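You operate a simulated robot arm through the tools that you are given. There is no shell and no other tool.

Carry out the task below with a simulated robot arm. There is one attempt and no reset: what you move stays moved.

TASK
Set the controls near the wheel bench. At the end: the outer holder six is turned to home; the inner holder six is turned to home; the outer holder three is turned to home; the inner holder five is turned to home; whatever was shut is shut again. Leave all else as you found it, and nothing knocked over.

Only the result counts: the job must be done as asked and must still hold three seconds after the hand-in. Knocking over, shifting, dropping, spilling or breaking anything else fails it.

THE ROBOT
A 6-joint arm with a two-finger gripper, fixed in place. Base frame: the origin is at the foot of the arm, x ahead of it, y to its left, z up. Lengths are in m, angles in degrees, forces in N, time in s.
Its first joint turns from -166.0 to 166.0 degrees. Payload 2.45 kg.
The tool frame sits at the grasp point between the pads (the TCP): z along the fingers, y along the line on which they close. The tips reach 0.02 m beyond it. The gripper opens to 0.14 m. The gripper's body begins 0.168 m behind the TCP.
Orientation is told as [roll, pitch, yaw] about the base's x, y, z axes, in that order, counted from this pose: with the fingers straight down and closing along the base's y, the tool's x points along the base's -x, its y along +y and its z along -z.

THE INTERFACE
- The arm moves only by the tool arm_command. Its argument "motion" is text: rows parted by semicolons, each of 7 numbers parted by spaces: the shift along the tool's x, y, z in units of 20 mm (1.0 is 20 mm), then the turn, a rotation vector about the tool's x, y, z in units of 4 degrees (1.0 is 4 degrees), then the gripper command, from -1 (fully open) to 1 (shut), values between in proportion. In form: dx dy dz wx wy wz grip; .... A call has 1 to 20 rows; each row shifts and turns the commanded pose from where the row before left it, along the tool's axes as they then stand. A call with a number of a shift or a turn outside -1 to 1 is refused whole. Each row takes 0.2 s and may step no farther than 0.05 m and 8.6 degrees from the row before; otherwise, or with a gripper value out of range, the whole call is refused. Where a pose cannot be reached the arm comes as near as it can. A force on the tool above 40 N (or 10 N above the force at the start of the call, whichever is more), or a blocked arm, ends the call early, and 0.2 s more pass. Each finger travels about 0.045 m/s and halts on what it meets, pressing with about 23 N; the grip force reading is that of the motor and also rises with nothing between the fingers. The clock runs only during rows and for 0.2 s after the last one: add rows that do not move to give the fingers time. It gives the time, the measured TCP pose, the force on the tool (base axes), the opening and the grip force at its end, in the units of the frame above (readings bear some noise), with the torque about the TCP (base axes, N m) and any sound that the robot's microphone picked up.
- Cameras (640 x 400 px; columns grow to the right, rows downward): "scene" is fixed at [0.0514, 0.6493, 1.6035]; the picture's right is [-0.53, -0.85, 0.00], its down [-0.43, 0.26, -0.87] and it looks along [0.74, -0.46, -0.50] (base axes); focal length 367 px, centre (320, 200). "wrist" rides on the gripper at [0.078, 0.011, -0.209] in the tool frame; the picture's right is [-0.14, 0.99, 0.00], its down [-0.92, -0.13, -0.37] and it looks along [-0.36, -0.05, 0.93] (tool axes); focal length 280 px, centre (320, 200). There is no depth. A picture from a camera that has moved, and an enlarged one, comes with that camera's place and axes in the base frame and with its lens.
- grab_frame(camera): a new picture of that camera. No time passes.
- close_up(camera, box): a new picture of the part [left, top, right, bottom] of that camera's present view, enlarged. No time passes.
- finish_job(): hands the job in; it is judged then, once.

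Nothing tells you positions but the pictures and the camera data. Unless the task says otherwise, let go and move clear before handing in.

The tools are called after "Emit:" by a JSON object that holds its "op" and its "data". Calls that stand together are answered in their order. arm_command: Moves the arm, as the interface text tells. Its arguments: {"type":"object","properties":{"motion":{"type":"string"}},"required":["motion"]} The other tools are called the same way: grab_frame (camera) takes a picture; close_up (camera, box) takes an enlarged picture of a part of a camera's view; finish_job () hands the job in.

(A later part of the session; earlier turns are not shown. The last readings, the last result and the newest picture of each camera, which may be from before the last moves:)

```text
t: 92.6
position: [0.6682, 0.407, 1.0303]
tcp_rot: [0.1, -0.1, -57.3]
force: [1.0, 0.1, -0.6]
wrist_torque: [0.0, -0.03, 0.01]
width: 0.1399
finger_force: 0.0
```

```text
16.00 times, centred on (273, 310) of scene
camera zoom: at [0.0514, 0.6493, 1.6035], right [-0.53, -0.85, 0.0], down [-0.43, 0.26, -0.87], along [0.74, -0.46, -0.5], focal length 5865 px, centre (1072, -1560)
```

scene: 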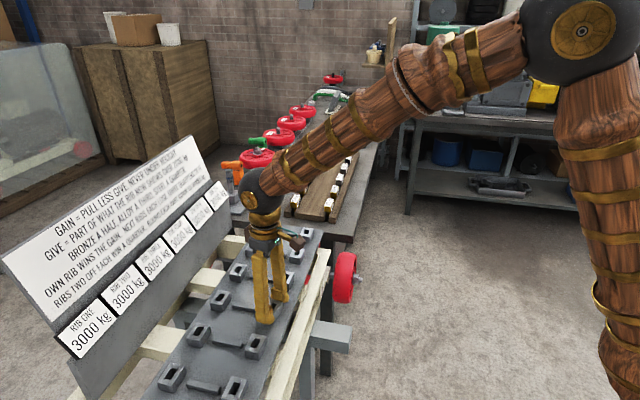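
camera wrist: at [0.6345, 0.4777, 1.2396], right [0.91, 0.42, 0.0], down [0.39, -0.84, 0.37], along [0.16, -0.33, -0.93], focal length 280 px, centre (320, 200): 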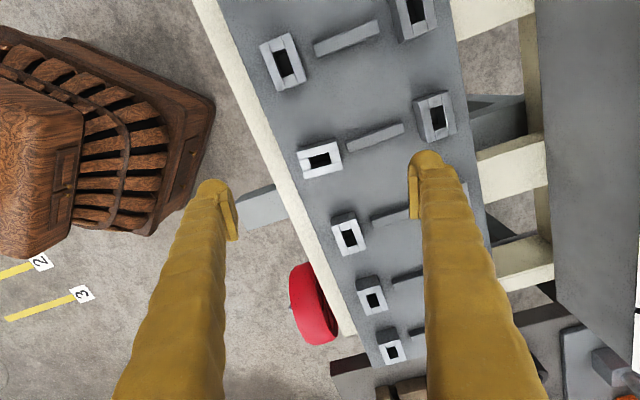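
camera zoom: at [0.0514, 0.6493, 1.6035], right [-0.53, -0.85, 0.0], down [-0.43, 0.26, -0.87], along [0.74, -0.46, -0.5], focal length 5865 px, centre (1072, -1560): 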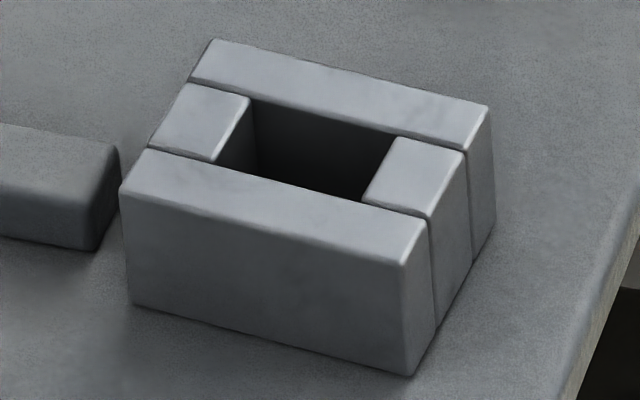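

Outer holder three turned from its starting stop to about 95° (aligned with the rib). That quarter turn is evidently the two-position travel, so I'll do the same for the others, starting with outer holder six. Moving over it at a safe height.

Emit:
{"op": "arm_command", "data": {"motion": "0 0 -1 0 0 0 -1; 0 0 -1 0 0 0 -1; -0.9465 0.2032 0 0 0 0 -1; -0.9465 0.2032 0 0 0 0 -1; -0.9465 0.2032 0 0 0 0 -1; -0.9465 0.2032 0 0 0 0 -1; -0.9465 0.2032 0 0 0 0 -1; -0.9465 0.2032 0 0 0 0 -1; -0.9465 0.2032 0 0 0 0 -1; -0.9465 0.2032 0 0 0 0 -1; -0.9465 0.2032 0 0 0 0 -1; -0.9465 0.2032 0 0 0 0 -1; -0.9465 0.2032 0 0 0 0 -1; -0.9465 0.2032 0 0 0 0 -1; -0.9465 0.2032 0 0 0 0 -1; -0.9465 0.2032 0 0 0 0 -1; -0.9465 0.2032 0 0 0 0 -1; -0.9465 0.2032 0 0 0 0 -1; -0.9465 0.2032 0 0 0 0 -1"}}

Emit:
{"op": "arm_command", "data": {"motion": "0 0 0 0 0 -1 -1; 0 0 0 0 0 -1 -1; 0 0 0 0 0 -1 -1; 0 0 0 0 0 -1 -1; 0 0 0 0 0 -1 -1; 0 0 0 0 0 -1 -1; 0 0 0 0 0 -1 -1; 0 0 0 0 0 -1 -1; 0 0 0 0 0 -1 -1; 0 0 0 0 0 -1 -1; 0 0 0 0 0 -1 -1; 0 0 0 0 0 -1 -1; 0 0 0 0 0 -1 -1; 0 0 0 0 0 -1 -1; 0 0 0 0 0 -1 -1; 0 0 0 0 0 -1 -1; 0 0 0 0 0 -1 -1; 0 0 0 0 0 -1 -1; 0 0 0 0 0 -1 -1; 0 0 0 0 0 -1 -1"}}

Emit:
{"op": "arm_command", "data": {"motion": "0 0 0 0 0 -1 -1; 0 0 0 0 0 -1 -0.6; 0 0 0 0 0 -1 -0.3; 0 0 0 0 0 -1 0.1; 0 0 0 0 0 -1 0.1; 0 0 0 0 0 -0.5 0.1; 0 0 0 0 0 0 0.1; 0 0 0 0 0 0 0.1"}}

Emit:
{"op": "grab_frame", "data": {"camera": "wrist"}}

Emit:
{"op": "grab_frame", "data": {"camera": "scene"}}

```text
t: 96.6
position: [0.8997, 0.174, 1.0724]
tcp_rot: [0.0, -0.1, -57.4]
force: [0.4, 0.8, -0.5]
wrist_torque: [-0.01, -0.02, -0.04]
width: 0.14
finger_force: 0.0
```

```text
t: 100.8
position: [0.8986, 0.1745, 1.0715]
tcp_rot: [0.0, -0.2, 22.7]
force: [-0.5, 0.2, 0.1]
wrist_torque: [-0.01, 0.01, 0.01]
width: 0.1399
finger_force: 0.0
```

```text
t: 102.6
position: [0.8994, 0.1737, 1.0701]
tcp_rot: [0.0, -0.1, 44.5]
force: [0.7, -0.6, 0.2]
wrist_torque: [0.0, -0.01, 0.03]
width: 0.063
finger_force: 0.1
```

```text
taken
camera wrist: at [0.8357, 0.1258, 1.2794], right [-0.6, 0.8, 0.0], down [0.74, 0.56, 0.37], along [0.3, 0.22, -0.93], focal length 280 px, centre (320, 200)
```

wrist: 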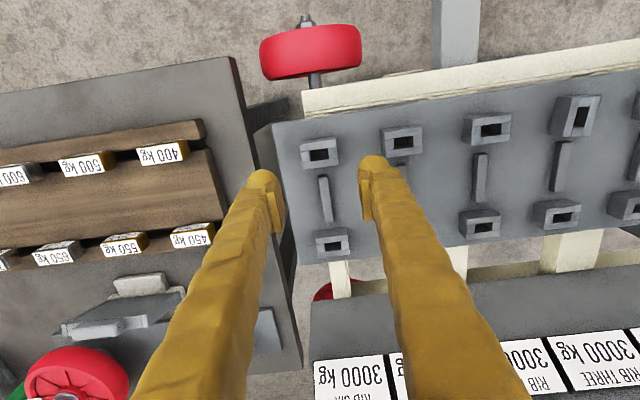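

```text
taken
```

scene: 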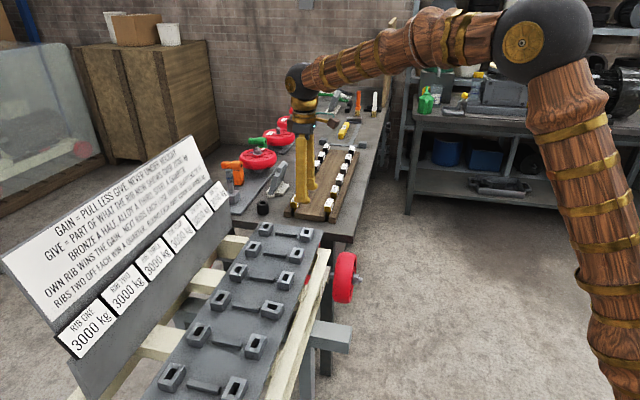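

Emit:
{"op": "close_up", "data": {"camera": "wrist", "box": [280, 128, 360, 178]}}

```text
8.00 times, centred on (320, 153) of wrist
camera zoom: at [0.8357, 0.1258, 1.2794], right [-0.6, 0.8, 0.0], down [0.74, 0.56, 0.37], along [0.3, 0.22, -0.93], focal length 2243 px, centre (320, 576)
```

zoom: 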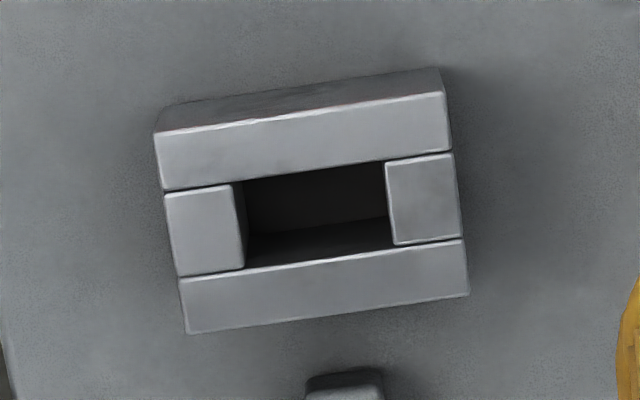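

Emit:
{"op": "arm_command", "data": {"motion": "0 0 1 0 0 0 0.1; 0 0 1 0 0 0 0.1; 0 0 1 0 0 0 0.1; 0 0 1 0 0 0 0.1; 0 0 1 0 0 0 0.1; 0 0 1 0 0 0 0.1; 0 0 0.6 0 0 0 0.1; 0 0 0.3 0 0 0 0.1; 0 0 0 0 0 0 0.1"}}

Emit:
{"op": "arm_command", "data": {"motion": "0 0 0 0 0 0 0.24; 0 0 0 0 0 0 0.3; 0 0 0 0 0 0 0.32; 0 0 0 0 0 0 0.32"}}

Emit:
{"op": "close_up", "data": {"camera": "wrist", "box": [220, 80, 420, 205]}}

Emit:
{"op": "close_up", "data": {"camera": "scene", "box": [268, 205, 348, 255]}}

```text
t: 104.6
position: [0.899, 0.1731, 0.9316]
tcp_rot: [0.0, -0.2, 44.6]
force: [-0.4, -0.6, 1.2]
wrist_torque: [-0.01, 0.03, 0.02]
width: 0.0631
finger_force: 0.0
```

```text
t: 105.6
position: [0.8985, 0.1749, 0.9328]
tcp_rot: [0.0, 0.0, 44.6]
force: [-0.3, 0.1, -0.4]
wrist_torque: [-0.03, 0.02, 0.01]
width: 0.0476
finger_force: 0.0
```

```text
3.20 times, centred on (320, 142) of wrist
camera zoom: at [0.836, 0.126, 1.1412], right [-0.6, 0.8, 0.0], down [0.74, 0.56, 0.37], along [0.3, 0.22, -0.93], focal length 897 px, centre (320, 384)
```

zoom: 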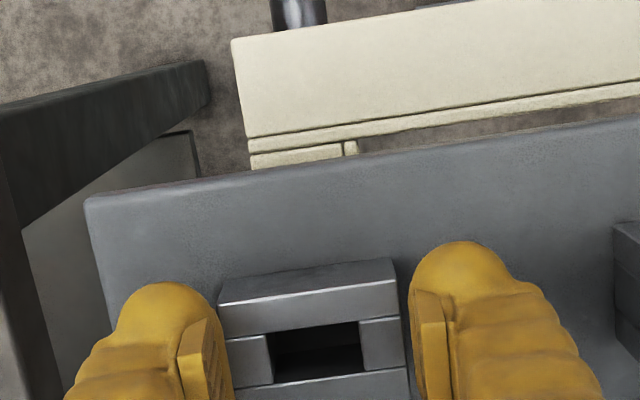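

```text
8.00 times, centred on (308, 230) of scene
camera zoom: at [0.0514, 0.6493, 1.6035], right [-0.53, -0.85, 0.0], down [-0.43, 0.26, -0.87], along [0.74, -0.46, -0.5], focal length 2932 px, centre (416, -40)
```

zoom: 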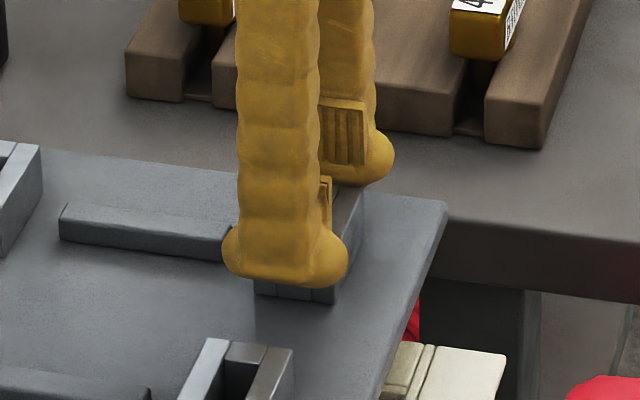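

Fits perfectly with no force. Turning outer holder six clockwise, checking the first 10°.

Emit:
{"op": "arm_command", "data": {"motion": "0 0 0 0 0 0.5 0.31; 0 0 0 0 0 0.5 0.31; 0 0 0 0 0 0.5 0.31; 0 0 0 0 0 0.5 0.31; 0 0 0 0 0 0.5 0.31; 0 0 0 0 0 0 0.31"}}

Emit:
{"op": "arm_command", "data": {"motion": "0 0 0 0 0 0.75 0.31; 0 0 0 0 0 0.75 0.31; 0 0 0 0 0 0.75 0.31; 0 0 0 0 0 0.75 0.31; 0 0 0 0 0 0.75 0.31; 0 0 0 0 0 0.75 0.31; 0 0 0 0 0 0.75 0.31; 0 0 0 0 0 0.75 0.31; 0 0 0 0 0 0.75 0.31; 0 0 0 0 0 0.75 0.31; 0 0 0 0 0 0 0.31"}}

Emit:
{"op": "close_up", "data": {"camera": "wrist", "box": [220, 80, 420, 205]}}

Emit:
{"op": "close_up", "data": {"camera": "scene", "box": [268, 205, 348, 255]}}

```text
t: 107.0
position: [0.8995, 0.1736, 0.9321]
tcp_rot: [0.0, -0.1, 34.6]
force: [0.9, -0.9, 0.7]
wrist_torque: [0.0, -0.02, 0.04]
width: 0.0489
finger_force: 0.3
```

```text
t: 109.4
position: [0.8995, 0.174, 0.933]
tcp_rot: [0.0, -0.2, 4.6]
force: [0.9, -0.9, 2.4]
wrist_torque: [-0.06, 0.03, 0.01]
width: 0.0484
finger_force: 0.4
```

```text
3.20 times, centred on (320, 142) of wrist
camera zoom: at [0.8201, 0.1777, 1.1418], right [0.06, 1.0, 0.0], down [0.93, -0.05, 0.37], along [0.37, -0.02, -0.93], focal length 897 px, centre (320, 384)
```

zoom: 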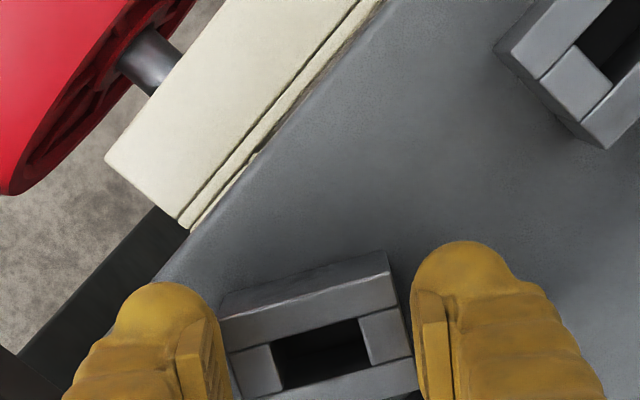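

```text
8.00 times, centred on (308, 230) of scene
camera zoom: at [0.0514, 0.6493, 1.6035], right [-0.53, -0.85, 0.0], down [-0.43, 0.26, -0.87], along [0.74, -0.46, -0.5], focal length 2932 px, centre (416, -40)
```

zoom: 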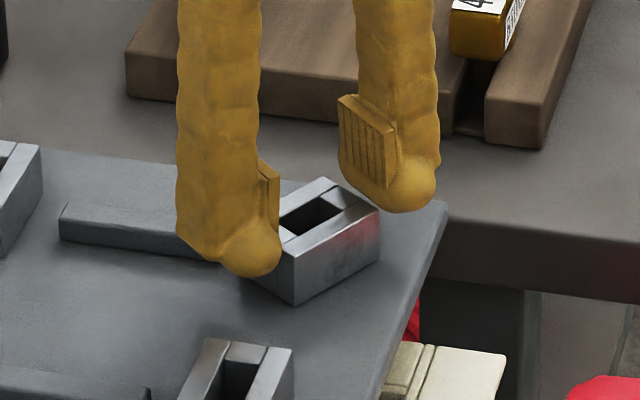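

Emit:
{"op": "arm_command", "data": {"motion": "0 0 0 0 0 0.75 0.31; 0 0 0 0 0 0.75 0.31; 0 0 0 0 0 0.75 0.31; 0 0 0 0 0 0.75 0.31; 0 0 0 0 0 0.75 0.31; 0 0 0 0 0 0.75 0.31; 0 0 0 0 0 0.75 0.31; 0 0 0 0 0 0.75 0.31; 0 0 0 0 0 0.75 0.31; 0 0 0 0 0 0.75 0.31; 0 0 0 0 0 0.75 0.31; 0 0 0 0 0 0.75 0.31; 0 0 0 0 0 0.75 0.31; 0 0 0 0 0 0.75 0.31; 0 0 0 0 0 0.75 0.31; 0 0 0 0 0 0.75 0.31; 0 0 0 0 0 0.75 0.31; 0 0 0 0 0 0.4 0.31; 0 0 0 0 0 0 0.31"}}

Emit:
{"op": "close_up", "data": {"camera": "wrist", "box": [220, 80, 420, 205]}}

Emit:
{"op": "close_up", "data": {"camera": "scene", "box": [268, 205, 348, 255]}}

```text
t: 113.4
position: [0.8989, 0.173, 0.9323]
tcp_rot: [0.1, 0.0, -47.9]
force: [3.5, 1.8, 5.6]
wrist_torque: [0.07, -0.24, 0.01]
width: 0.0505
finger_force: 2.4
```

```text
3.20 times, centred on (320, 142) of wrist
camera zoom: at [0.8546, 0.2384, 1.1416], right [0.83, 0.56, 0.0], down [0.52, -0.77, 0.37], along [0.21, -0.3, -0.93], focal length 897 px, centre (320, 384)
```

zoom: 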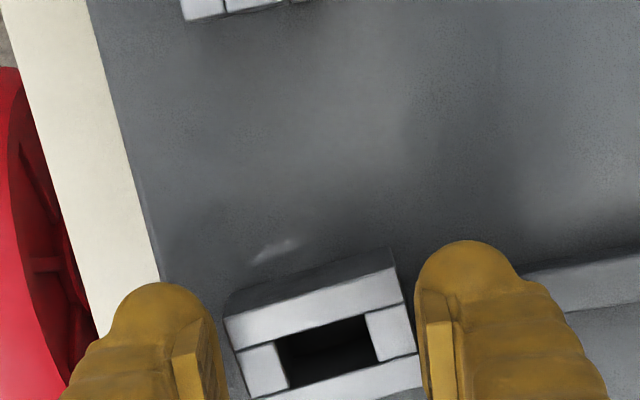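

```text
8.00 times, centred on (308, 230) of scene
camera zoom: at [0.0514, 0.6493, 1.6035], right [-0.53, -0.85, 0.0], down [-0.43, 0.26, -0.87], along [0.74, -0.46, -0.5], focal length 2932 px, centre (416, -40)
```

zoom: 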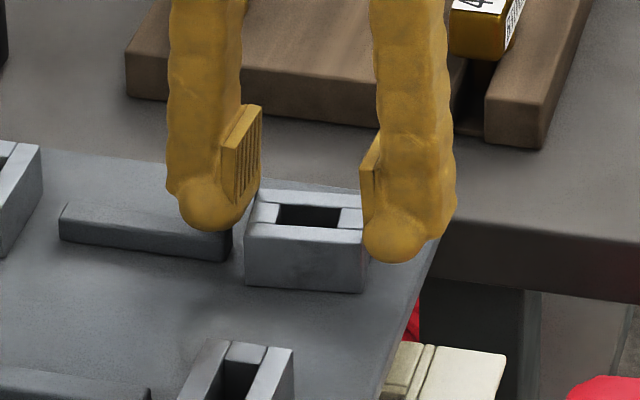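

A fingertip is lightly touching the middle bar, so I'll raise 2–3 mm and then close firmly to square the holder to the hand.

Emit:
{"op": "arm_command", "data": {"motion": "0 0 -0.15 0 0 0 0.3; 0 0 0 0 0 0 0.3; 0 0 0 0 0 0 0.36; 0 0 0 0 0 0 0.4; 0 0 0 0 0 0 0.4; 0 0 0 0 0 0 0.4"}}

Emit:
{"op": "close_up", "data": {"camera": "wrist", "box": [220, 80, 420, 205]}}

```text
t: 114.8
position: [0.8999, 0.1742, 0.9365]
tcp_rot: [0.2, 0.0, -48.0]
force: [1.3, 1.2, 1.5]
wrist_torque: [0.04, -0.1, -0.01]
width: 0.0435
finger_force: 1.7
```

```text
3.20 times, centred on (320, 142) of wrist
camera zoom: at [0.8548, 0.2385, 1.1447], right [0.83, 0.56, 0.0], down [0.52, -0.77, 0.37], along [0.21, -0.3, -0.93], focal length 897 px, centre (320, 384)
```

zoom: 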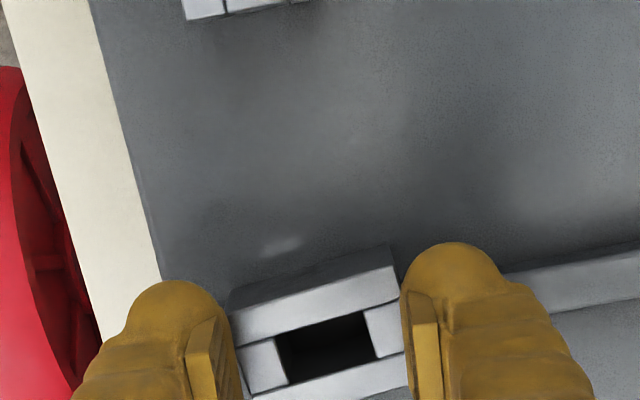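

The fingertips are too high to hold now. Since the holder already lies crosswise, I'll release, rise, turn the hand back 90° and square the holder by gripping its long sides, where nothing is in the way.

Emit:
{"op": "arm_command", "data": {"motion": "0 0 0 0 0 0 0.2; 0 0 0 0 0 0 0.1; 0 0 -1 0 0 0 0.1; 0 0 -1 0 0 0 0.1; 0 0 -1 0 0 -1 0.1; 0 0 0 0 0 -1 0.1; 0 0 0 0 0 -1 0.1; 0 0 0 0 0 -1 0.1; 0 0 0 0 0 -1 0.1; 0 0 0 0 0 -1 0.1; 0 0 0 0 0 -1 0.1; 0 0 0 0 0 -1 0.1; 0 0 0 0 0 -1 0.1; 0 0 0 0 0 -1 0.1; 0 0 0 0 0 -1 0.1; 0 0 0 0 0 -1 0.1; 0 0 0 0 0 -1 0.1; 0 0 0 0 0 -1 0.1; 0 0 0 0 0 -1 0.1; 0 0 0 0 0 -1 0.1"}}

Emit:
{"op": "arm_command", "data": {"motion": "0 0 0 0 0 -1 0.1; 0 0 0 0 0 -1 0.1; 0 0 0 0 0 -1 0.1; 0 0 0 0 0 -1 0.1; 0 0 0 0 0 -1 0.1; 0 0 0 0 0 -1 0.1; 0 0 0 0 0 -0.78 0.1; 0 0 0 0 0 0 0.1"}}

Emit:
{"op": "close_up", "data": {"camera": "wrist", "box": [220, 80, 420, 205]}}

Emit:
{"op": "close_up", "data": {"camera": "scene", "box": [268, 205, 348, 255]}}

```text
t: 119.0
position: [0.8992, 0.1748, 0.997]
tcp_rot: [0.0, -0.1, 16.1]
force: [-0.1, 0.9, -0.1]
wrist_torque: [-0.02, -0.01, -0.02]
width: 0.0628
finger_force: 0.1
```

```text
t: 120.8
position: [0.8976, 0.1749, 0.9963]
tcp_rot: [0.1, -0.1, 43.2]
force: [0.5, 0.9, -0.6]
wrist_torque: [0.0, 0.03, 0.02]
width: 0.0632
finger_force: 0.0
```

```text
3.20 times, centred on (320, 142) of wrist
camera zoom: at [0.8345, 0.1277, 1.2046], right [-0.58, 0.82, 0.0], down [0.76, 0.54, 0.37], along [0.3, 0.21, -0.93], focal length 897 px, centre (320, 384)
```

zoom: 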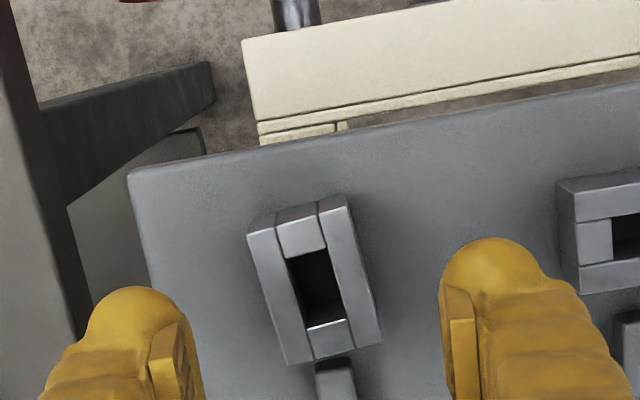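

```text
8.00 times, centred on (308, 230) of scene
camera zoom: at [0.0514, 0.6493, 1.6035], right [-0.53, -0.85, 0.0], down [-0.43, 0.26, -0.87], along [0.74, -0.46, -0.5], focal length 2932 px, centre (416, -40)
```

zoom: 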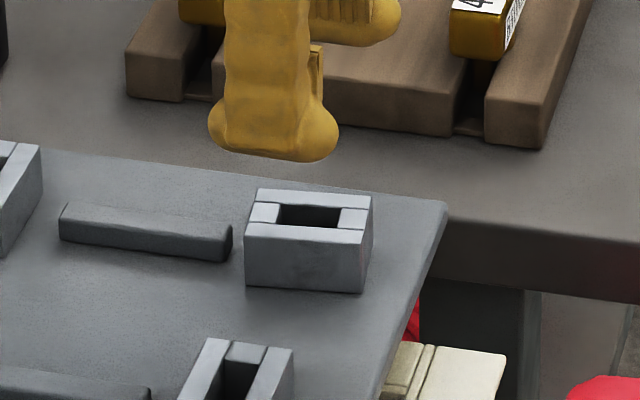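

Emit:
{"op": "arm_command", "data": {"motion": "0 0 1 0 0 0 0.15; 0 0 1 0 0 0 0.15; 0 0 1 0 0 0 0.15; 0 0 0.5 0 0 0 0.15; 0 0 0 0 0 0 0.15"}}

Emit:
{"op": "arm_command", "data": {"motion": "0 0 0 0 0 0 0.3; 0 0 0 0 0 0 0.4; 0 0 0 0 0 0 0.5; 0 0 0 0 0 0 0.55; 0 0 0 0 0 0 0.6; 0 0 0 0 0 0 0.6"}}

Emit:
{"op": "close_up", "data": {"camera": "wrist", "box": [220, 80, 420, 205]}}

```text
t: 122.0
position: [0.8991, 0.1745, 0.9247]
tcp_rot: [0.0, -0.1, 43.2]
force: [0.2, -0.2, 0.0]
wrist_torque: [0.0, 0.02, 0.04]
width: 0.0597
finger_force: 0.1
```

```text
t: 123.4
position: [0.8997, 0.1735, 0.9265]
tcp_rot: [0.0, -0.1, 43.2]
force: [5.6, -12.0, -0.1]
wrist_torque: [-0.08, -0.09, -0.05]
width: 0.0365
finger_force: 6.0
```

```text
3.20 times, centred on (320, 142) of wrist
camera zoom: at [0.8348, 0.1276, 1.1349], right [-0.58, 0.82, 0.0], down [0.76, 0.54, 0.37], along [0.3, 0.21, -0.93], focal length 897 px, centre (320, 384)
```

zoom: 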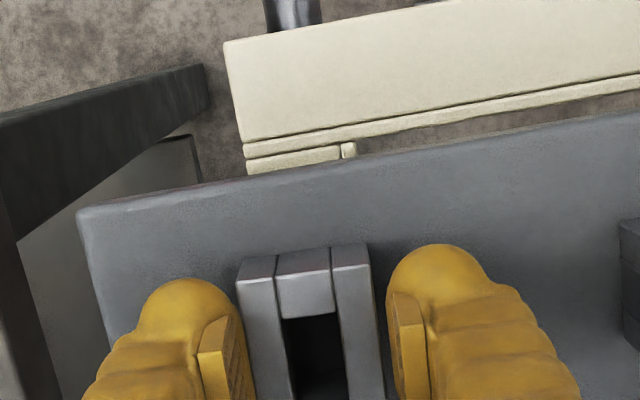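

Emit:
{"op": "arm_command", "data": {"motion": "0 -0.07 0 0 0 0 0.55; 0 0 0 0 0 0 0.6; 0 0 0 0 0 0 0.62; 0 0 0 0 0 0 0.62; 0 0 0 0 0 0 0.62"}}

Emit:
{"op": "close_up", "data": {"camera": "wrist", "box": [220, 80, 420, 205]}}

```text
t: 124.6
position: [0.9017, 0.1724, 0.9275]
tcp_rot: [0.0, -0.1, 43.1]
force: [7.2, -2.2, -0.8]
wrist_torque: [-0.03, -0.08, 0.01]
width: 0.0334
finger_force: 45.2
```

```text
3.20 times, centred on (320, 142) of wrist
camera zoom: at [0.8358, 0.1268, 1.1347], right [-0.58, 0.82, 0.0], down [0.76, 0.54, 0.37], along [0.3, 0.21, -0.93], focal length 897 px, centre (320, 384)
```

zoom: 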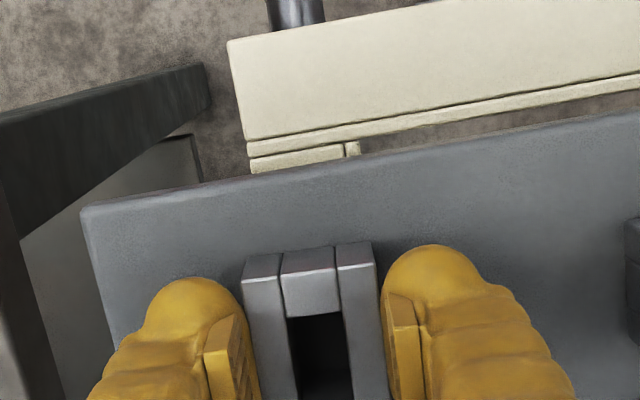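

Squared and firmly held. Releasing and rising, then measuring.

Emit:
{"op": "arm_command", "data": {"motion": "0 0 0 0 0 0 0.45; 0 0 0 0 0 0 0.3; 0 0 0 0 0 0 0.1; 0 0 0 0 0 0 0.1; 0 0 -1 0 0 0 0; 0 0 -1 0 0 0 -0.5; 0 0 -1 0 0 0 -1; 0 0 -1 0 0 0 -1; 0 0 -1 0 0 0 -1; 0 0 -1 0 0 0 -1; 0 0 0 0 0 0 -1; 0 0 0 0 0 0 -1"}}

Emit:
{"op": "close_up", "data": {"camera": "wrist", "box": [280, 128, 360, 178]}}

Emit:
{"op": "close_up", "data": {"camera": "scene", "box": [292, 222, 324, 242]}}

Emit:
{"op": "close_up", "data": {"camera": "scene", "box": [50, 170, 240, 360]}}

```text
t: 127.2
position: [0.9015, 0.1727, 1.0457]
tcp_rot: [0.0, -0.1, 43.1]
force: [0.2, -0.4, -0.1]
wrist_torque: [-0.02, 0.03, -0.02]
width: 0.14
finger_force: 0.0
```

```text
8.00 times, centred on (320, 153) of wrist
camera zoom: at [0.8359, 0.1262, 1.2544], right [-0.58, 0.82, 0.0], down [0.76, 0.54, 0.37], along [0.3, 0.21, -0.93], focal length 2243 px, centre (320, 576)
```

zoom: 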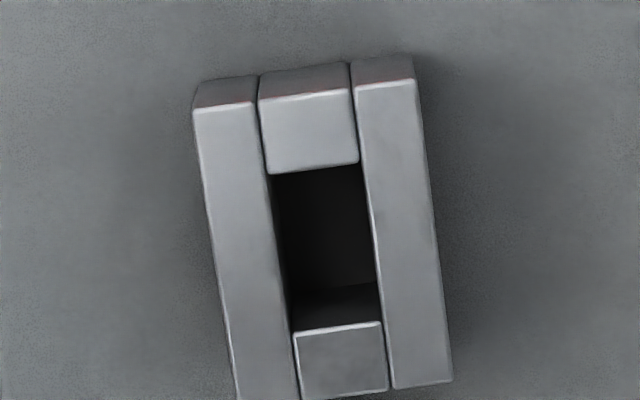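

```text
16.00 times, centred on (308, 232) of scene
camera zoom: at [0.0514, 0.6493, 1.6035], right [-0.53, -0.85, 0.0], down [-0.43, 0.26, -0.87], along [0.74, -0.46, -0.5], focal length 5865 px, centre (512, -312)
```

zoom: 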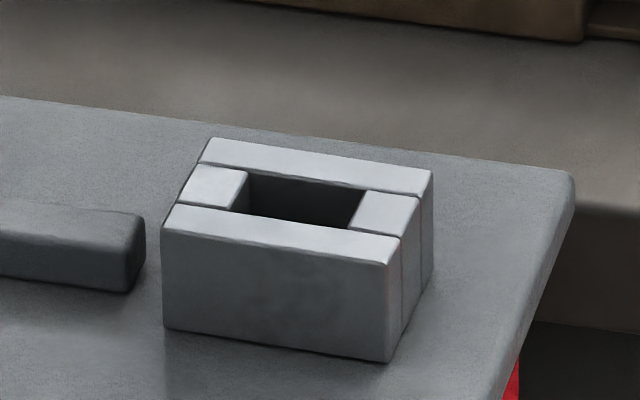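

```text
2.11 times, centred on (145, 265) of scene
camera zoom: at [0.0514, 0.6493, 1.6035], right [-0.53, -0.85, 0.0], down [-0.43, 0.26, -0.87], along [0.74, -0.46, -0.5], focal length 772 px, centre (688, 63)
```

zoom: 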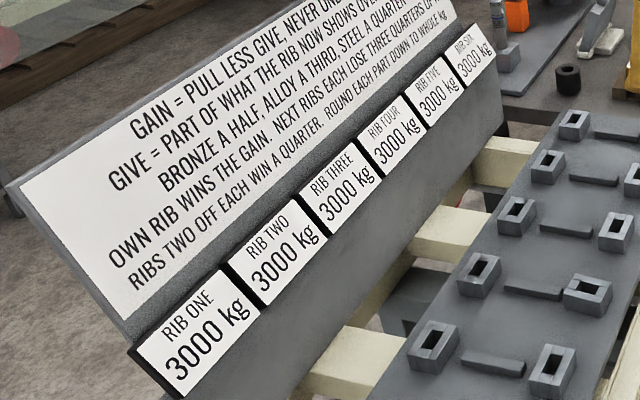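

Outer holder six is now at about 90.6°. All good. Next, inner holder five: moving over it at hover height and checking the reach.

Emit:
{"op": "arm_command", "data": {"motion": "-0.968 0.826 0 0 0 -0.38 -0.5; -0.968 0.826 0 0 0 0 0; -0.968 0.826 0 0 0 0 0.1; -0.968 0.826 0 0 0 0 0.1; -0.968 0.826 0 0 0 0 0.1; -0.968 0.826 0 0 0 0 0.1; -0.968 0.826 0 0 0 0 0.1; 0 0 0 0 0 0 0.1; 0 0 0 0 0 0 0.1"}}

Emit:
{"op": "grab_frame", "data": {"camera": "wrist"}}

Emit:
{"op": "close_up", "data": {"camera": "wrist", "box": [270, 128, 370, 190]}}

Emit:
{"op": "grab_frame", "data": {"camera": "scene"}}

```text
t: 129.2
position: [0.9172, 0.35, 1.0454]
tcp_rot: [0.0, -0.1, 44.6]
force: [-0.4, 0.3, 0.6]
wrist_torque: [0.03, 0.02, -0.03]
width: 0.0629
finger_force: 0.1
```

```text
taken
camera wrist: at [0.853, 0.3028, 1.2545], right [-0.6, 0.8, 0.0], down [0.74, 0.56, 0.37], along [0.3, 0.22, -0.93], focal length 280 px, centre (320, 200)
```

wrist: 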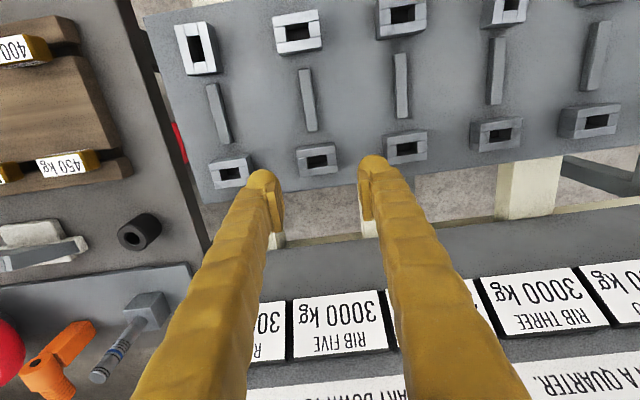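

```text
6.40 times, centred on (320, 159) of wrist
camera zoom: at [0.853, 0.3028, 1.2545], right [-0.6, 0.8, 0.0], down [0.74, 0.56, 0.37], along [0.3, 0.22, -0.93], focal length 1794 px, centre (320, 462)
```

zoom: 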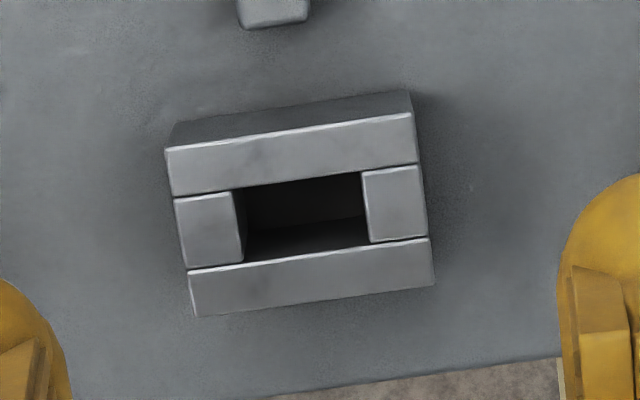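

```text
taken
```

scene: 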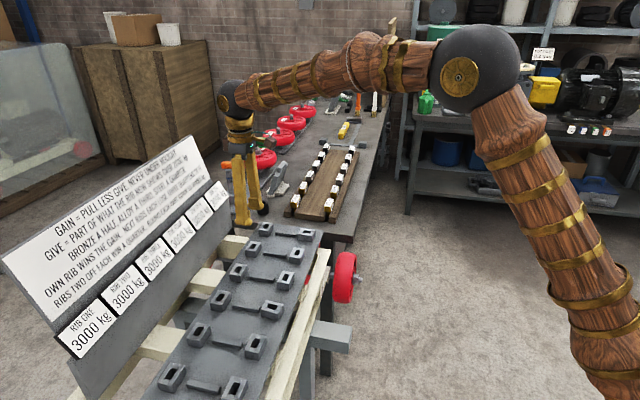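

Emit:
{"op": "arm_command", "data": {"motion": "-0.12 -0.18 0 0 0 0 0.1; 0 0 1 0 0 0 0.1; 0 0 1 0 0 0 0.1; 0 0 1 0 0 0 0.1; 0 0 1 0 0 0 0.1; 0 0 1 0 0 0 0.1; 0 0 0.6 0 0 0 0.1; 0 0 0 0 0 0 0.1"}}

Emit:
{"op": "arm_command", "data": {"motion": "0 0 0 0 0 0 0.24; 0 0 0 0 0 0 0.28; 0 0 0 0 0 0 0.31; 0 0 0 0 0 0 0.31"}}

Emit:
{"op": "close_up", "data": {"camera": "wrist", "box": [220, 80, 420, 205]}}

Emit:
{"op": "close_up", "data": {"camera": "scene", "box": [213, 225, 293, 275]}}

```text
t: 131.0
position: [0.9216, 0.349, 0.9341]
tcp_rot: [0.1, -0.2, 44.6]
force: [0.6, -0.3, -0.1]
wrist_torque: [-0.02, 0.03, 0.02]
width: 0.0628
finger_force: 0.1
```

```text
t: 132.0
position: [0.9209, 0.3491, 0.9346]
tcp_rot: [0.0, -0.1, 44.7]
force: [0.3, 0.3, -0.2]
wrist_torque: [0.01, -0.03, -0.03]
width: 0.0484
finger_force: 0.1
```

```text
3.20 times, centred on (320, 142) of wrist
camera zoom: at [0.8575, 0.3021, 1.1426], right [-0.6, 0.8, 0.0], down [0.74, 0.56, 0.37], along [0.3, 0.22, -0.93], focal length 897 px, centre (320, 384)
```

zoom: 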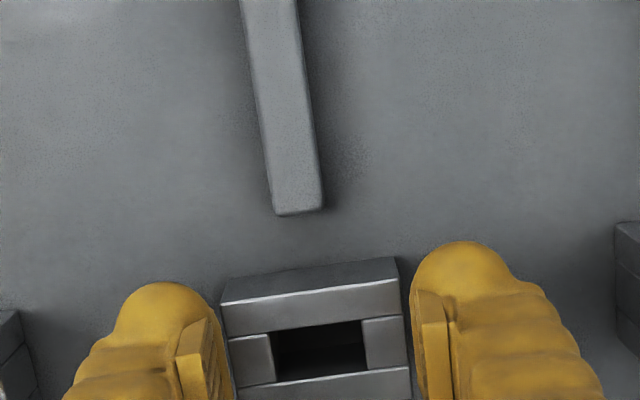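

```text
8.00 times, centred on (253, 250) of scene
camera zoom: at [0.0514, 0.6493, 1.6035], right [-0.53, -0.85, 0.0], down [-0.43, 0.26, -0.87], along [0.74, -0.46, -0.5], focal length 2932 px, centre (856, -200)
```

zoom: 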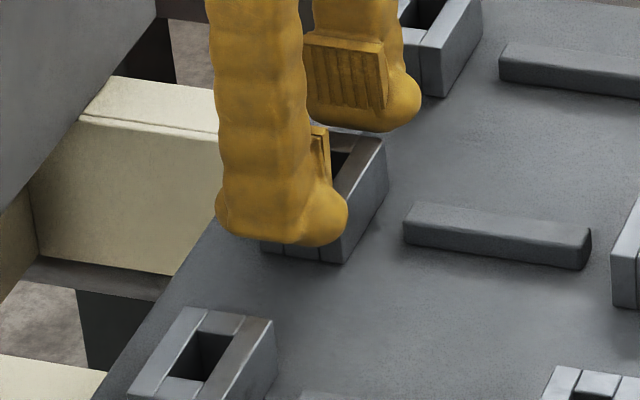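

Emit:
{"op": "arm_command", "data": {"motion": "0 0 0.1 0 0 0 0.31; 0 0 0 0 0 0.5 0.31; 0 0 0 0 0 0.5 0.31; 0 0 0 0 0 0.5 0.31; 0 0 0 0 0 0.5 0.31; 0 0 0 0 0 0.5 0.31; 0 0 0 0 0 0 0.31"}}

Emit:
{"op": "close_up", "data": {"camera": "wrist", "box": [220, 80, 420, 205]}}

```text
t: 133.6
position: [0.9209, 0.3489, 0.9322]
tcp_rot: [0.0, -0.1, 34.6]
force: [2.3, -1.8, 1.4]
wrist_torque: [-0.05, 0.01, 0.02]
width: 0.0494
finger_force: 1.3
```

```text
3.20 times, centred on (320, 142) of wrist
camera zoom: at [0.85, 0.313, 1.1405], right [-0.45, 0.89, 0.0], down [0.83, 0.42, 0.37], along [0.33, 0.17, -0.93], focal length 897 px, centre (320, 384)
```

zoom: 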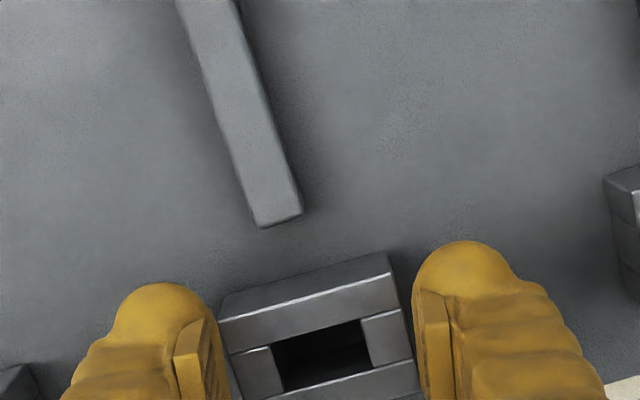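

Emit:
{"op": "arm_command", "data": {"motion": "0 0 0 0 0 0.75 0.31; 0 0 0 0 0 0.75 0.31; 0 0 0 0 0 0.75 0.31; 0 0 0 0 0 0.75 0.31; 0 0 0 0 0 0.75 0.31; 0 0 0 0 0 0.75 0.31; 0 0 0 0 0 0.75 0.31; 0 0 0 0 0 0.75 0.31; 0 0 0 0 0 0.75 0.31; 0 0 0 0 0 0.75 0.31; 0 0 0 0 0 0.75 0.31; 0 0 0 0 0 0.75 0.31; 0 0 0 0 0 0.75 0.31; 0 0 0 0 0 0.75 0.31; 0 0 0 0 0 0.75 0.31; 0 0 0 0 0 0 0.31"}}

Emit:
{"op": "close_up", "data": {"camera": "wrist", "box": [220, 80, 420, 205]}}

Emit:
{"op": "close_up", "data": {"camera": "scene", "box": [213, 225, 293, 275]}}

```text
t: 137.0
position: [0.9216, 0.3487, 0.9318]
tcp_rot: [0.0, 0.0, -10.4]
force: [0.6, 2.2, 3.7]
wrist_torque: [0.12, -0.12, 0.03]
width: 0.0505
finger_force: 1.7
```

```text
3.20 times, centred on (320, 142) of wrist
camera zoom: at [0.8457, 0.3736, 1.1408], right [0.31, 0.95, 0.0], down [0.88, -0.29, 0.37], along [0.35, -0.12, -0.93], focal length 897 px, centre (320, 384)
```

zoom: 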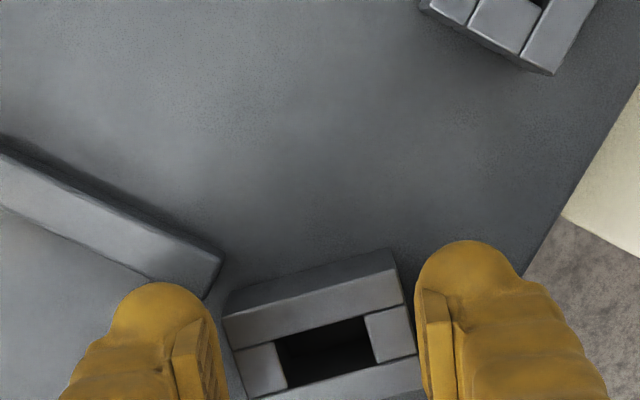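

```text
8.00 times, centred on (253, 250) of scene
camera zoom: at [0.0514, 0.6493, 1.6035], right [-0.53, -0.85, 0.0], down [-0.43, 0.26, -0.87], along [0.74, -0.46, -0.5], focal length 2932 px, centre (856, -200)
```

zoom: 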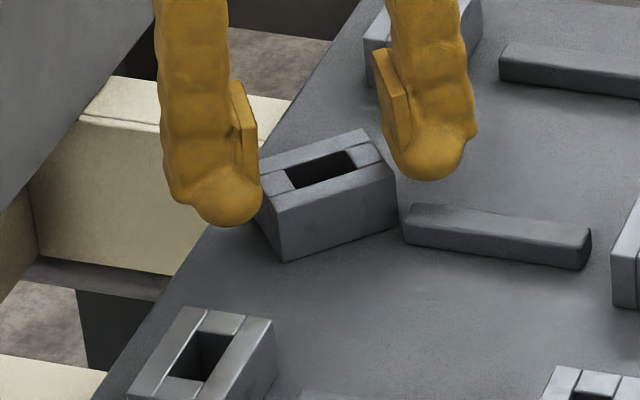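

Emit:
{"op": "arm_command", "data": {"motion": "0 0 -0.05 0 0 0.75 0.31; 0 0 0 0 0 0.75 0.31; 0 0 0 0 0 0.75 0.31; 0 0 0 0 0 0.75 0.31; 0 0 0 0 0 0.75 0.31; 0 0 0 0 0 0.75 0.31; 0 0 0 0 0 0 0.31"}}

Emit:
{"op": "arm_command", "data": {"motion": "0 0 0 0 0 0.75 0.31; 0 0 0 0 0 0.75 0.31; 0 0 0 0 0 0.75 0.31; 0 0 0 0 0 0.75 0.31; 0 0 0 0 0 0.75 0.31; 0 0 0 0 0 0.75 0.31; 0 0 0 0 0 0 0.31"}}

Emit:
{"op": "close_up", "data": {"camera": "wrist", "box": [220, 80, 420, 205]}}

Emit:
{"op": "close_up", "data": {"camera": "scene", "box": [213, 225, 293, 275]}}

```text
t: 138.6
position: [0.9202, 0.3483, 0.9331]
tcp_rot: [0.2, -0.1, -28.5]
force: [-0.3, 2.8, 4.3]
wrist_torque: [0.13, -0.16, 0.03]
width: 0.0499
finger_force: 1.5
```

```text
t: 140.2
position: [0.9213, 0.3499, 0.932]
tcp_rot: [0.1, 0.0, -46.4]
force: [2.0, 2.9, 1.5]
wrist_torque: [0.04, -0.09, 0.07]
width: 0.0507
finger_force: 2.0
```

```text
3.20 times, centred on (320, 142) of wrist
camera zoom: at [0.8745, 0.4128, 1.1414], right [0.81, 0.58, 0.0], down [0.54, -0.75, 0.37], along [0.22, -0.3, -0.93], focal length 897 px, centre (320, 384)
```

zoom: 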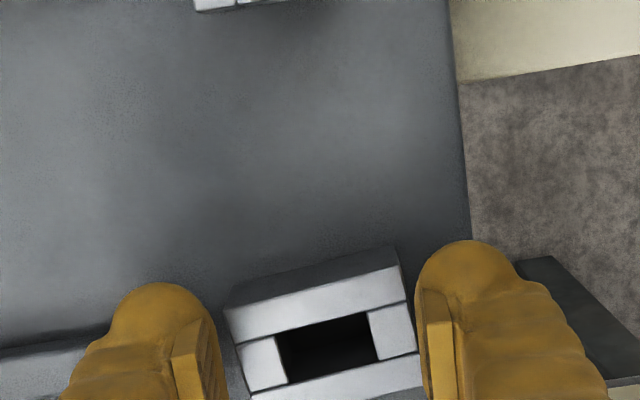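

```text
8.00 times, centred on (253, 250) of scene
camera zoom: at [0.0514, 0.6493, 1.6035], right [-0.53, -0.85, 0.0], down [-0.43, 0.26, -0.87], along [0.74, -0.46, -0.5], focal length 2932 px, centre (856, -200)
```

zoom: 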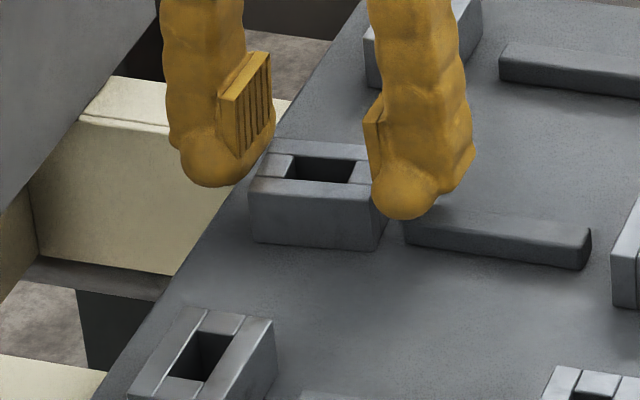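

Holder is nearly crosswise. Releasing, rising and rotating the hand back to square it on its long sides.

Emit:
{"op": "arm_command", "data": {"motion": "0 0 0 0 0 0 0.2; 0 0 0 0 0 0 0.1; 0 0 -1 0 0 0 0.1; 0 0 -1 0 0 0 0.1; 0 0 -1 0 0 -1 0.1; 0 0 0 0 0 -1 0.1; 0 0 0 0 0 -1 0.1; 0 0 0 0 0 -1 0.1; 0 0 0 0 0 -1 0.1; 0 0 0 0 0 -1 0.1; 0 0 0 0 0 -1 0.1; 0 0 0 0 0 -1 0.1; 0 0 0 0 0 -1 0.1; 0 0 0 0 0 -1 0.1; 0 0 0 0 0 -1 0.1; 0 0 0 0 0 -1 0.1; 0 0 0 0 0 -1 0.1; 0 0 0 0 0 -1 0.1; 0 0 0 0 0 -1 0.1; 0 0 0 0 0 -1 0.1"}}

Emit:
{"op": "arm_command", "data": {"motion": "0 0 0 0 0 -1 0.1; 0 0 0 0 0 -1 0.1; 0 0 0 0 0 -1 0.1; 0 0 0 0 0 -1 0.1; 0 0 0 0 0 -1 0.1; 0 0 0 0 0 -1 0.1; 0 0 0 0 0 -0.375 0.1; 0 0 0 0 0 0 0.1"}}

Emit:
{"op": "close_up", "data": {"camera": "wrist", "box": [220, 80, 420, 205]}}

```text
t: 144.4
position: [0.9191, 0.3484, 0.9927]
tcp_rot: [0.0, -0.1, 17.7]
force: [-0.5, 0.2, 0.2]
wrist_torque: [-0.02, -0.01, -0.01]
width: 0.0629
finger_force: 0.2
```

```text
t: 146.2
position: [0.9193, 0.3499, 0.9925]
tcp_rot: [-0.1, -0.1, 43.2]
force: [-0.1, -0.6, -0.2]
wrist_torque: [-0.02, -0.01, -0.01]
width: 0.0628
finger_force: 0.1
```

```text
3.20 times, centred on (320, 142) of wrist
camera zoom: at [0.8559, 0.3034, 1.2013], right [-0.58, 0.82, 0.0], down [0.76, 0.54, 0.37], along [0.3, 0.21, -0.93], focal length 897 px, centre (320, 384)
```

zoom: 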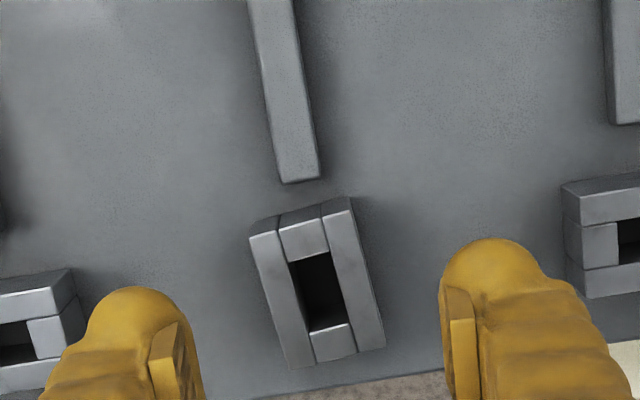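

Emit:
{"op": "arm_command", "data": {"motion": "0 -0.06 1 0 0 0 0.15; 0 0 1 0 0 0 0.15; 0 0 1 0 0 0 0.15; 0 0 0.33 0 0 0 0.15; 0 0 0 0 0 0 0.15"}}

Emit:
{"op": "arm_command", "data": {"motion": "0 0 0 0 0 0 0.3; 0 0 0 0 0 0 0.4; 0 0 0 0 0 0 0.5; 0 0 0 0 0 0 0.55; 0 0 0 0 0 0 0.6; 0 0 0 0 0 0 0.62; 0 0 0 0 0 0 0.62"}}

Emit:
{"op": "close_up", "data": {"camera": "wrist", "box": [220, 80, 420, 205]}}

```text
t: 147.4
position: [0.9237, 0.3483, 0.9261]
tcp_rot: [0.1, -0.1, 43.2]
force: [-0.2, -0.2, 0.5]
wrist_torque: [0.03, -0.01, 0.02]
width: 0.0596
finger_force: 0.1
```

```text
t: 149.0
position: [0.9214, 0.3489, 0.9261]
tcp_rot: [0.0, -0.2, 43.2]
force: [-10.9, 21.6, -0.8]
wrist_torque: [0.26, 0.07, 0.04]
width: 0.0332
finger_force: 45.2
```

```text
3.20 times, centred on (320, 142) of wrist
camera zoom: at [0.8567, 0.3031, 1.1347], right [-0.58, 0.82, 0.0], down [0.76, 0.54, 0.37], along [0.3, 0.21, -0.93], focal length 897 px, centre (320, 384)
```

zoom: 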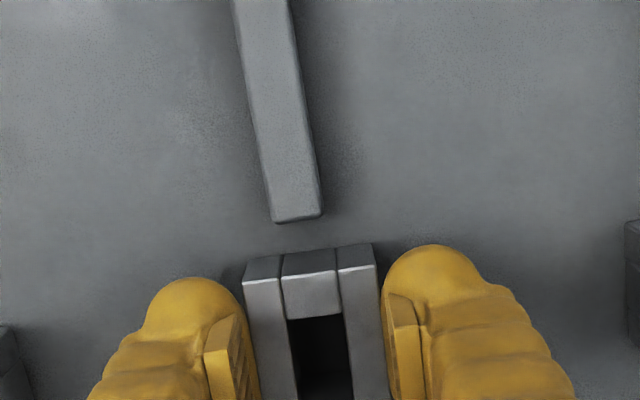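

Emit:
{"op": "arm_command", "data": {"motion": "0 0.05 0 0 0 0 0.5; 0 0 0 0 0 0 0.3; 0 0 0 0 0 0 0.1; 0 0 0 0 0 0 0.1; 0 0 -1 0 0 0 0.1; 0 0 -1 0 0 0 0.1; 0 0 -1 0 0 0 0.1; 0 0 -1 0 0 0 0.1; 0 0 -1 0 0 0 0.1; 0 0 -1 0 0 0 0.1"}}

Emit:
{"op": "close_up", "data": {"camera": "wrist", "box": [270, 128, 370, 190]}}

Emit:
{"op": "close_up", "data": {"camera": "scene", "box": [237, 240, 269, 260]}}

Emit:
{"op": "grab_frame", "data": {"camera": "wrist"}}

```text
t: 151.2
position: [0.9212, 0.3493, 1.0465]
tcp_rot: [0.0, -0.1, 43.2]
force: [0.1, -0.6, -0.3]
wrist_torque: [0.01, 0.0, -0.01]
width: 0.063
finger_force: 0.1
```

```text
6.40 times, centred on (320, 159) of wrist
camera zoom: at [0.8555, 0.3028, 1.2546], right [-0.58, 0.82, 0.0], down [0.76, 0.54, 0.37], along [0.3, 0.21, -0.93], focal length 1794 px, centre (320, 462)
```

zoom: 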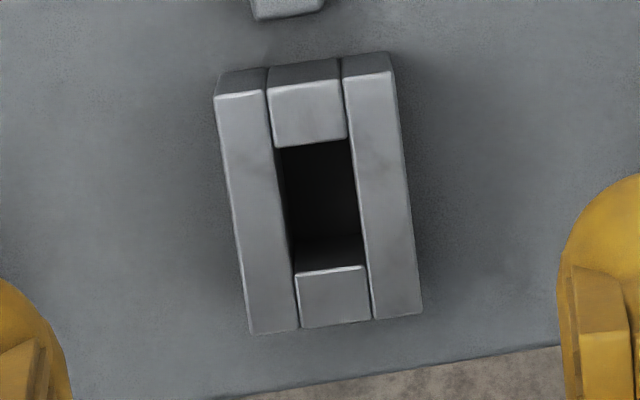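

```text
16.00 times, centred on (253, 250) of scene
camera zoom: at [0.0514, 0.6493, 1.6035], right [-0.53, -0.85, 0.0], down [-0.43, 0.26, -0.87], along [0.74, -0.46, -0.5], focal length 5865 px, centre (1392, -600)
```

zoom: 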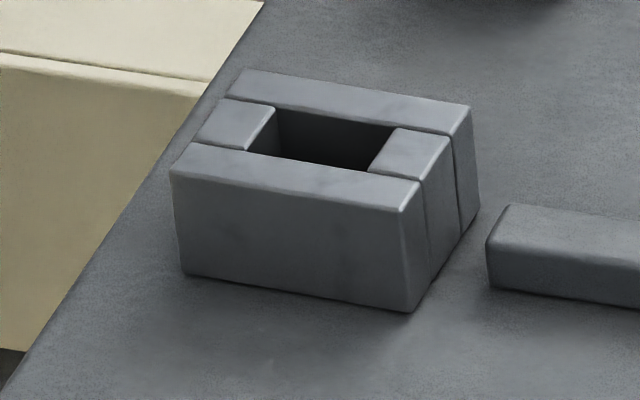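

```text
taken
camera wrist: at [0.8555, 0.3028, 1.2546], right [-0.58, 0.82, 0.0], down [0.76, 0.54, 0.37], along [0.3, 0.21, -0.93], focal length 280 px, centre (320, 200)
```

wrist: 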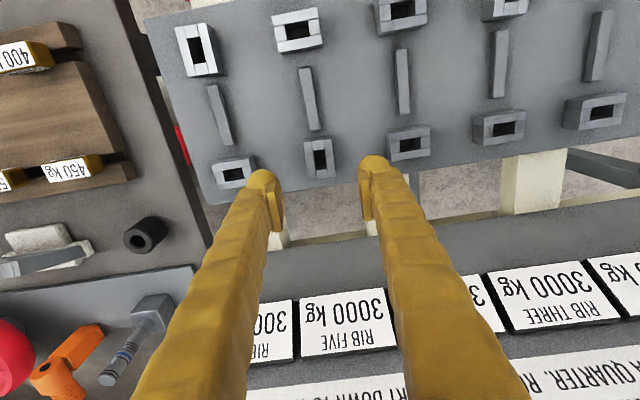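

Inner holder five is at about 92°. Now the farthest one, inner holder six; I'll move over it and see whether the arm reaches with the hand upright.

Emit:
{"op": "arm_command", "data": {"motion": "0 0 0 0 0 -0.35 0.1; 0 -0.916 0 0 0 0 0.1; 0 -0.916 0 0 0 0 0.1; 0 -0.916 0 0 0 0 0.1; 0 -0.916 0 0 0 0 0.1; 0 -0.916 0 0 0 0 0.1; 0 -0.916 0 0 0 0 0.1; 0 0 0 0 0 0 0.1; 0 0 0 0 0 0 0.1"}}

Emit:
{"op": "grab_frame", "data": {"camera": "wrist"}}

Emit:
{"op": "close_up", "data": {"camera": "wrist", "box": [270, 128, 370, 190]}}

Emit:
{"op": "grab_frame", "data": {"camera": "scene"}}

```text
t: 153.2
position: [0.9979, 0.2713, 1.0466]
tcp_rot: [0.1, -0.1, 44.6]
force: [-0.8, 0.1, 0.5]
wrist_torque: [0.04, -0.02, 0.0]
width: 0.0631
finger_force: 0.2
```

```text
taken
camera wrist: at [0.9343, 0.2231, 1.255], right [-0.6, 0.8, 0.0], down [0.75, 0.55, 0.37], along [0.3, 0.22, -0.93], focal length 280 px, centre (320, 200)
```

wrist: 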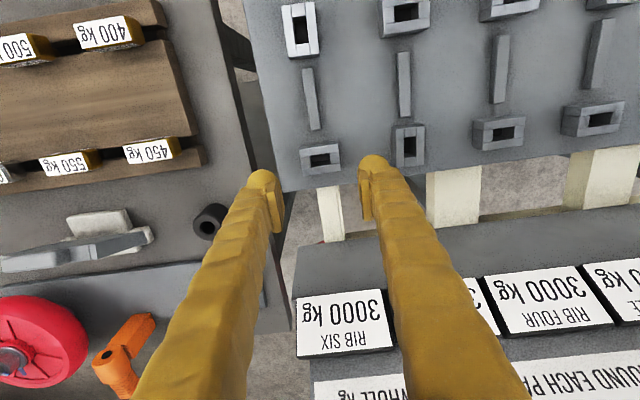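

```text
6.40 times, centred on (320, 159) of wrist
camera zoom: at [0.9343, 0.2231, 1.255], right [-0.6, 0.8, 0.0], down [0.75, 0.55, 0.37], along [0.3, 0.22, -0.93], focal length 1794 px, centre (320, 462)
```

zoom: 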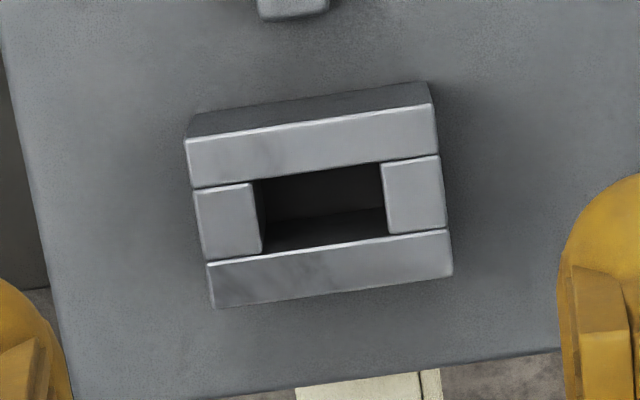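

```text
taken
```

scene: 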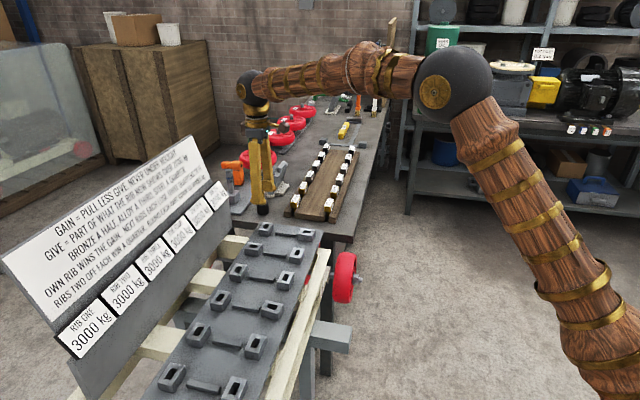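

The arm reaches it fine. Fine-aligning and descending around inner holder six.

Emit:
{"op": "arm_command", "data": {"motion": "-0.05 -0.02 0 0 0 0 0.1; 0 0 1 0 0 0 0.1; 0 0 1 0 0 0 0.1; 0 0 1 0 0 0 0.1; 0 0 1 0 0 0 0.1; 0 0 1 0 0 0 0.1; 0 0 0.7 0 0 0 0.1; 0 0 0 0 0 0 0.1"}}

Emit:
{"op": "arm_command", "data": {"motion": "0 0 0 0 0 0 0.24; 0 0 0 0 0 0 0.28; 0 0 0 0 0 0 0.31; 0 0 0 0 0 0 0.31"}}

Emit:
{"op": "close_up", "data": {"camera": "wrist", "box": [220, 80, 420, 205]}}

Emit:
{"op": "close_up", "data": {"camera": "scene", "box": [225, 205, 305, 255]}}

```text
t: 155.0
position: [0.9981, 0.271, 0.9336]
tcp_rot: [0.0, -0.1, 44.6]
force: [-0.4, 0.3, -0.1]
wrist_torque: [0.03, 0.03, 0.03]
width: 0.063
finger_force: 0.1
```

```text
t: 156.0
position: [0.9974, 0.2726, 0.9329]
tcp_rot: [-0.1, -0.2, 44.6]
force: [0.3, 0.4, -0.1]
wrist_torque: [0.02, -0.04, -0.01]
width: 0.0482
finger_force: 0.1
```

```text
3.20 times, centred on (320, 142) of wrist
camera zoom: at [0.935, 0.224, 1.1408], right [-0.6, 0.8, 0.0], down [0.75, 0.55, 0.37], along [0.3, 0.22, -0.93], focal length 897 px, centre (320, 384)
```

zoom: 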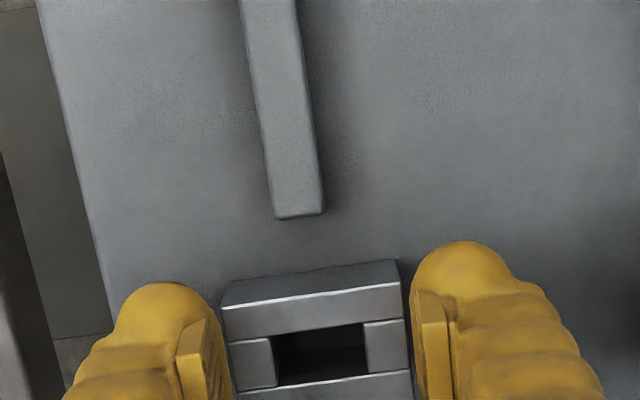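

```text
8.00 times, centred on (265, 230) of scene
camera zoom: at [0.0514, 0.6493, 1.6035], right [-0.53, -0.85, 0.0], down [-0.43, 0.26, -0.87], along [0.74, -0.46, -0.5], focal length 2932 px, centre (760, -40)
```

zoom: 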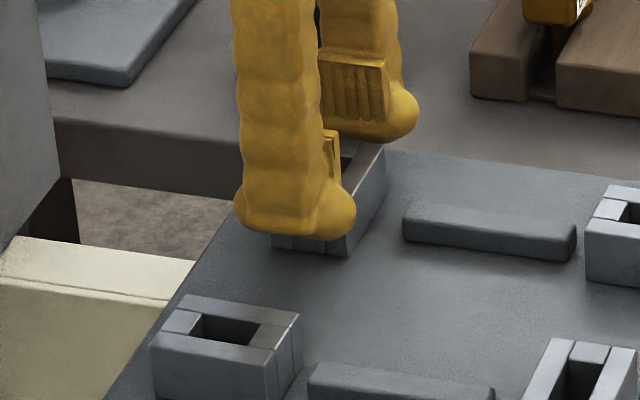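

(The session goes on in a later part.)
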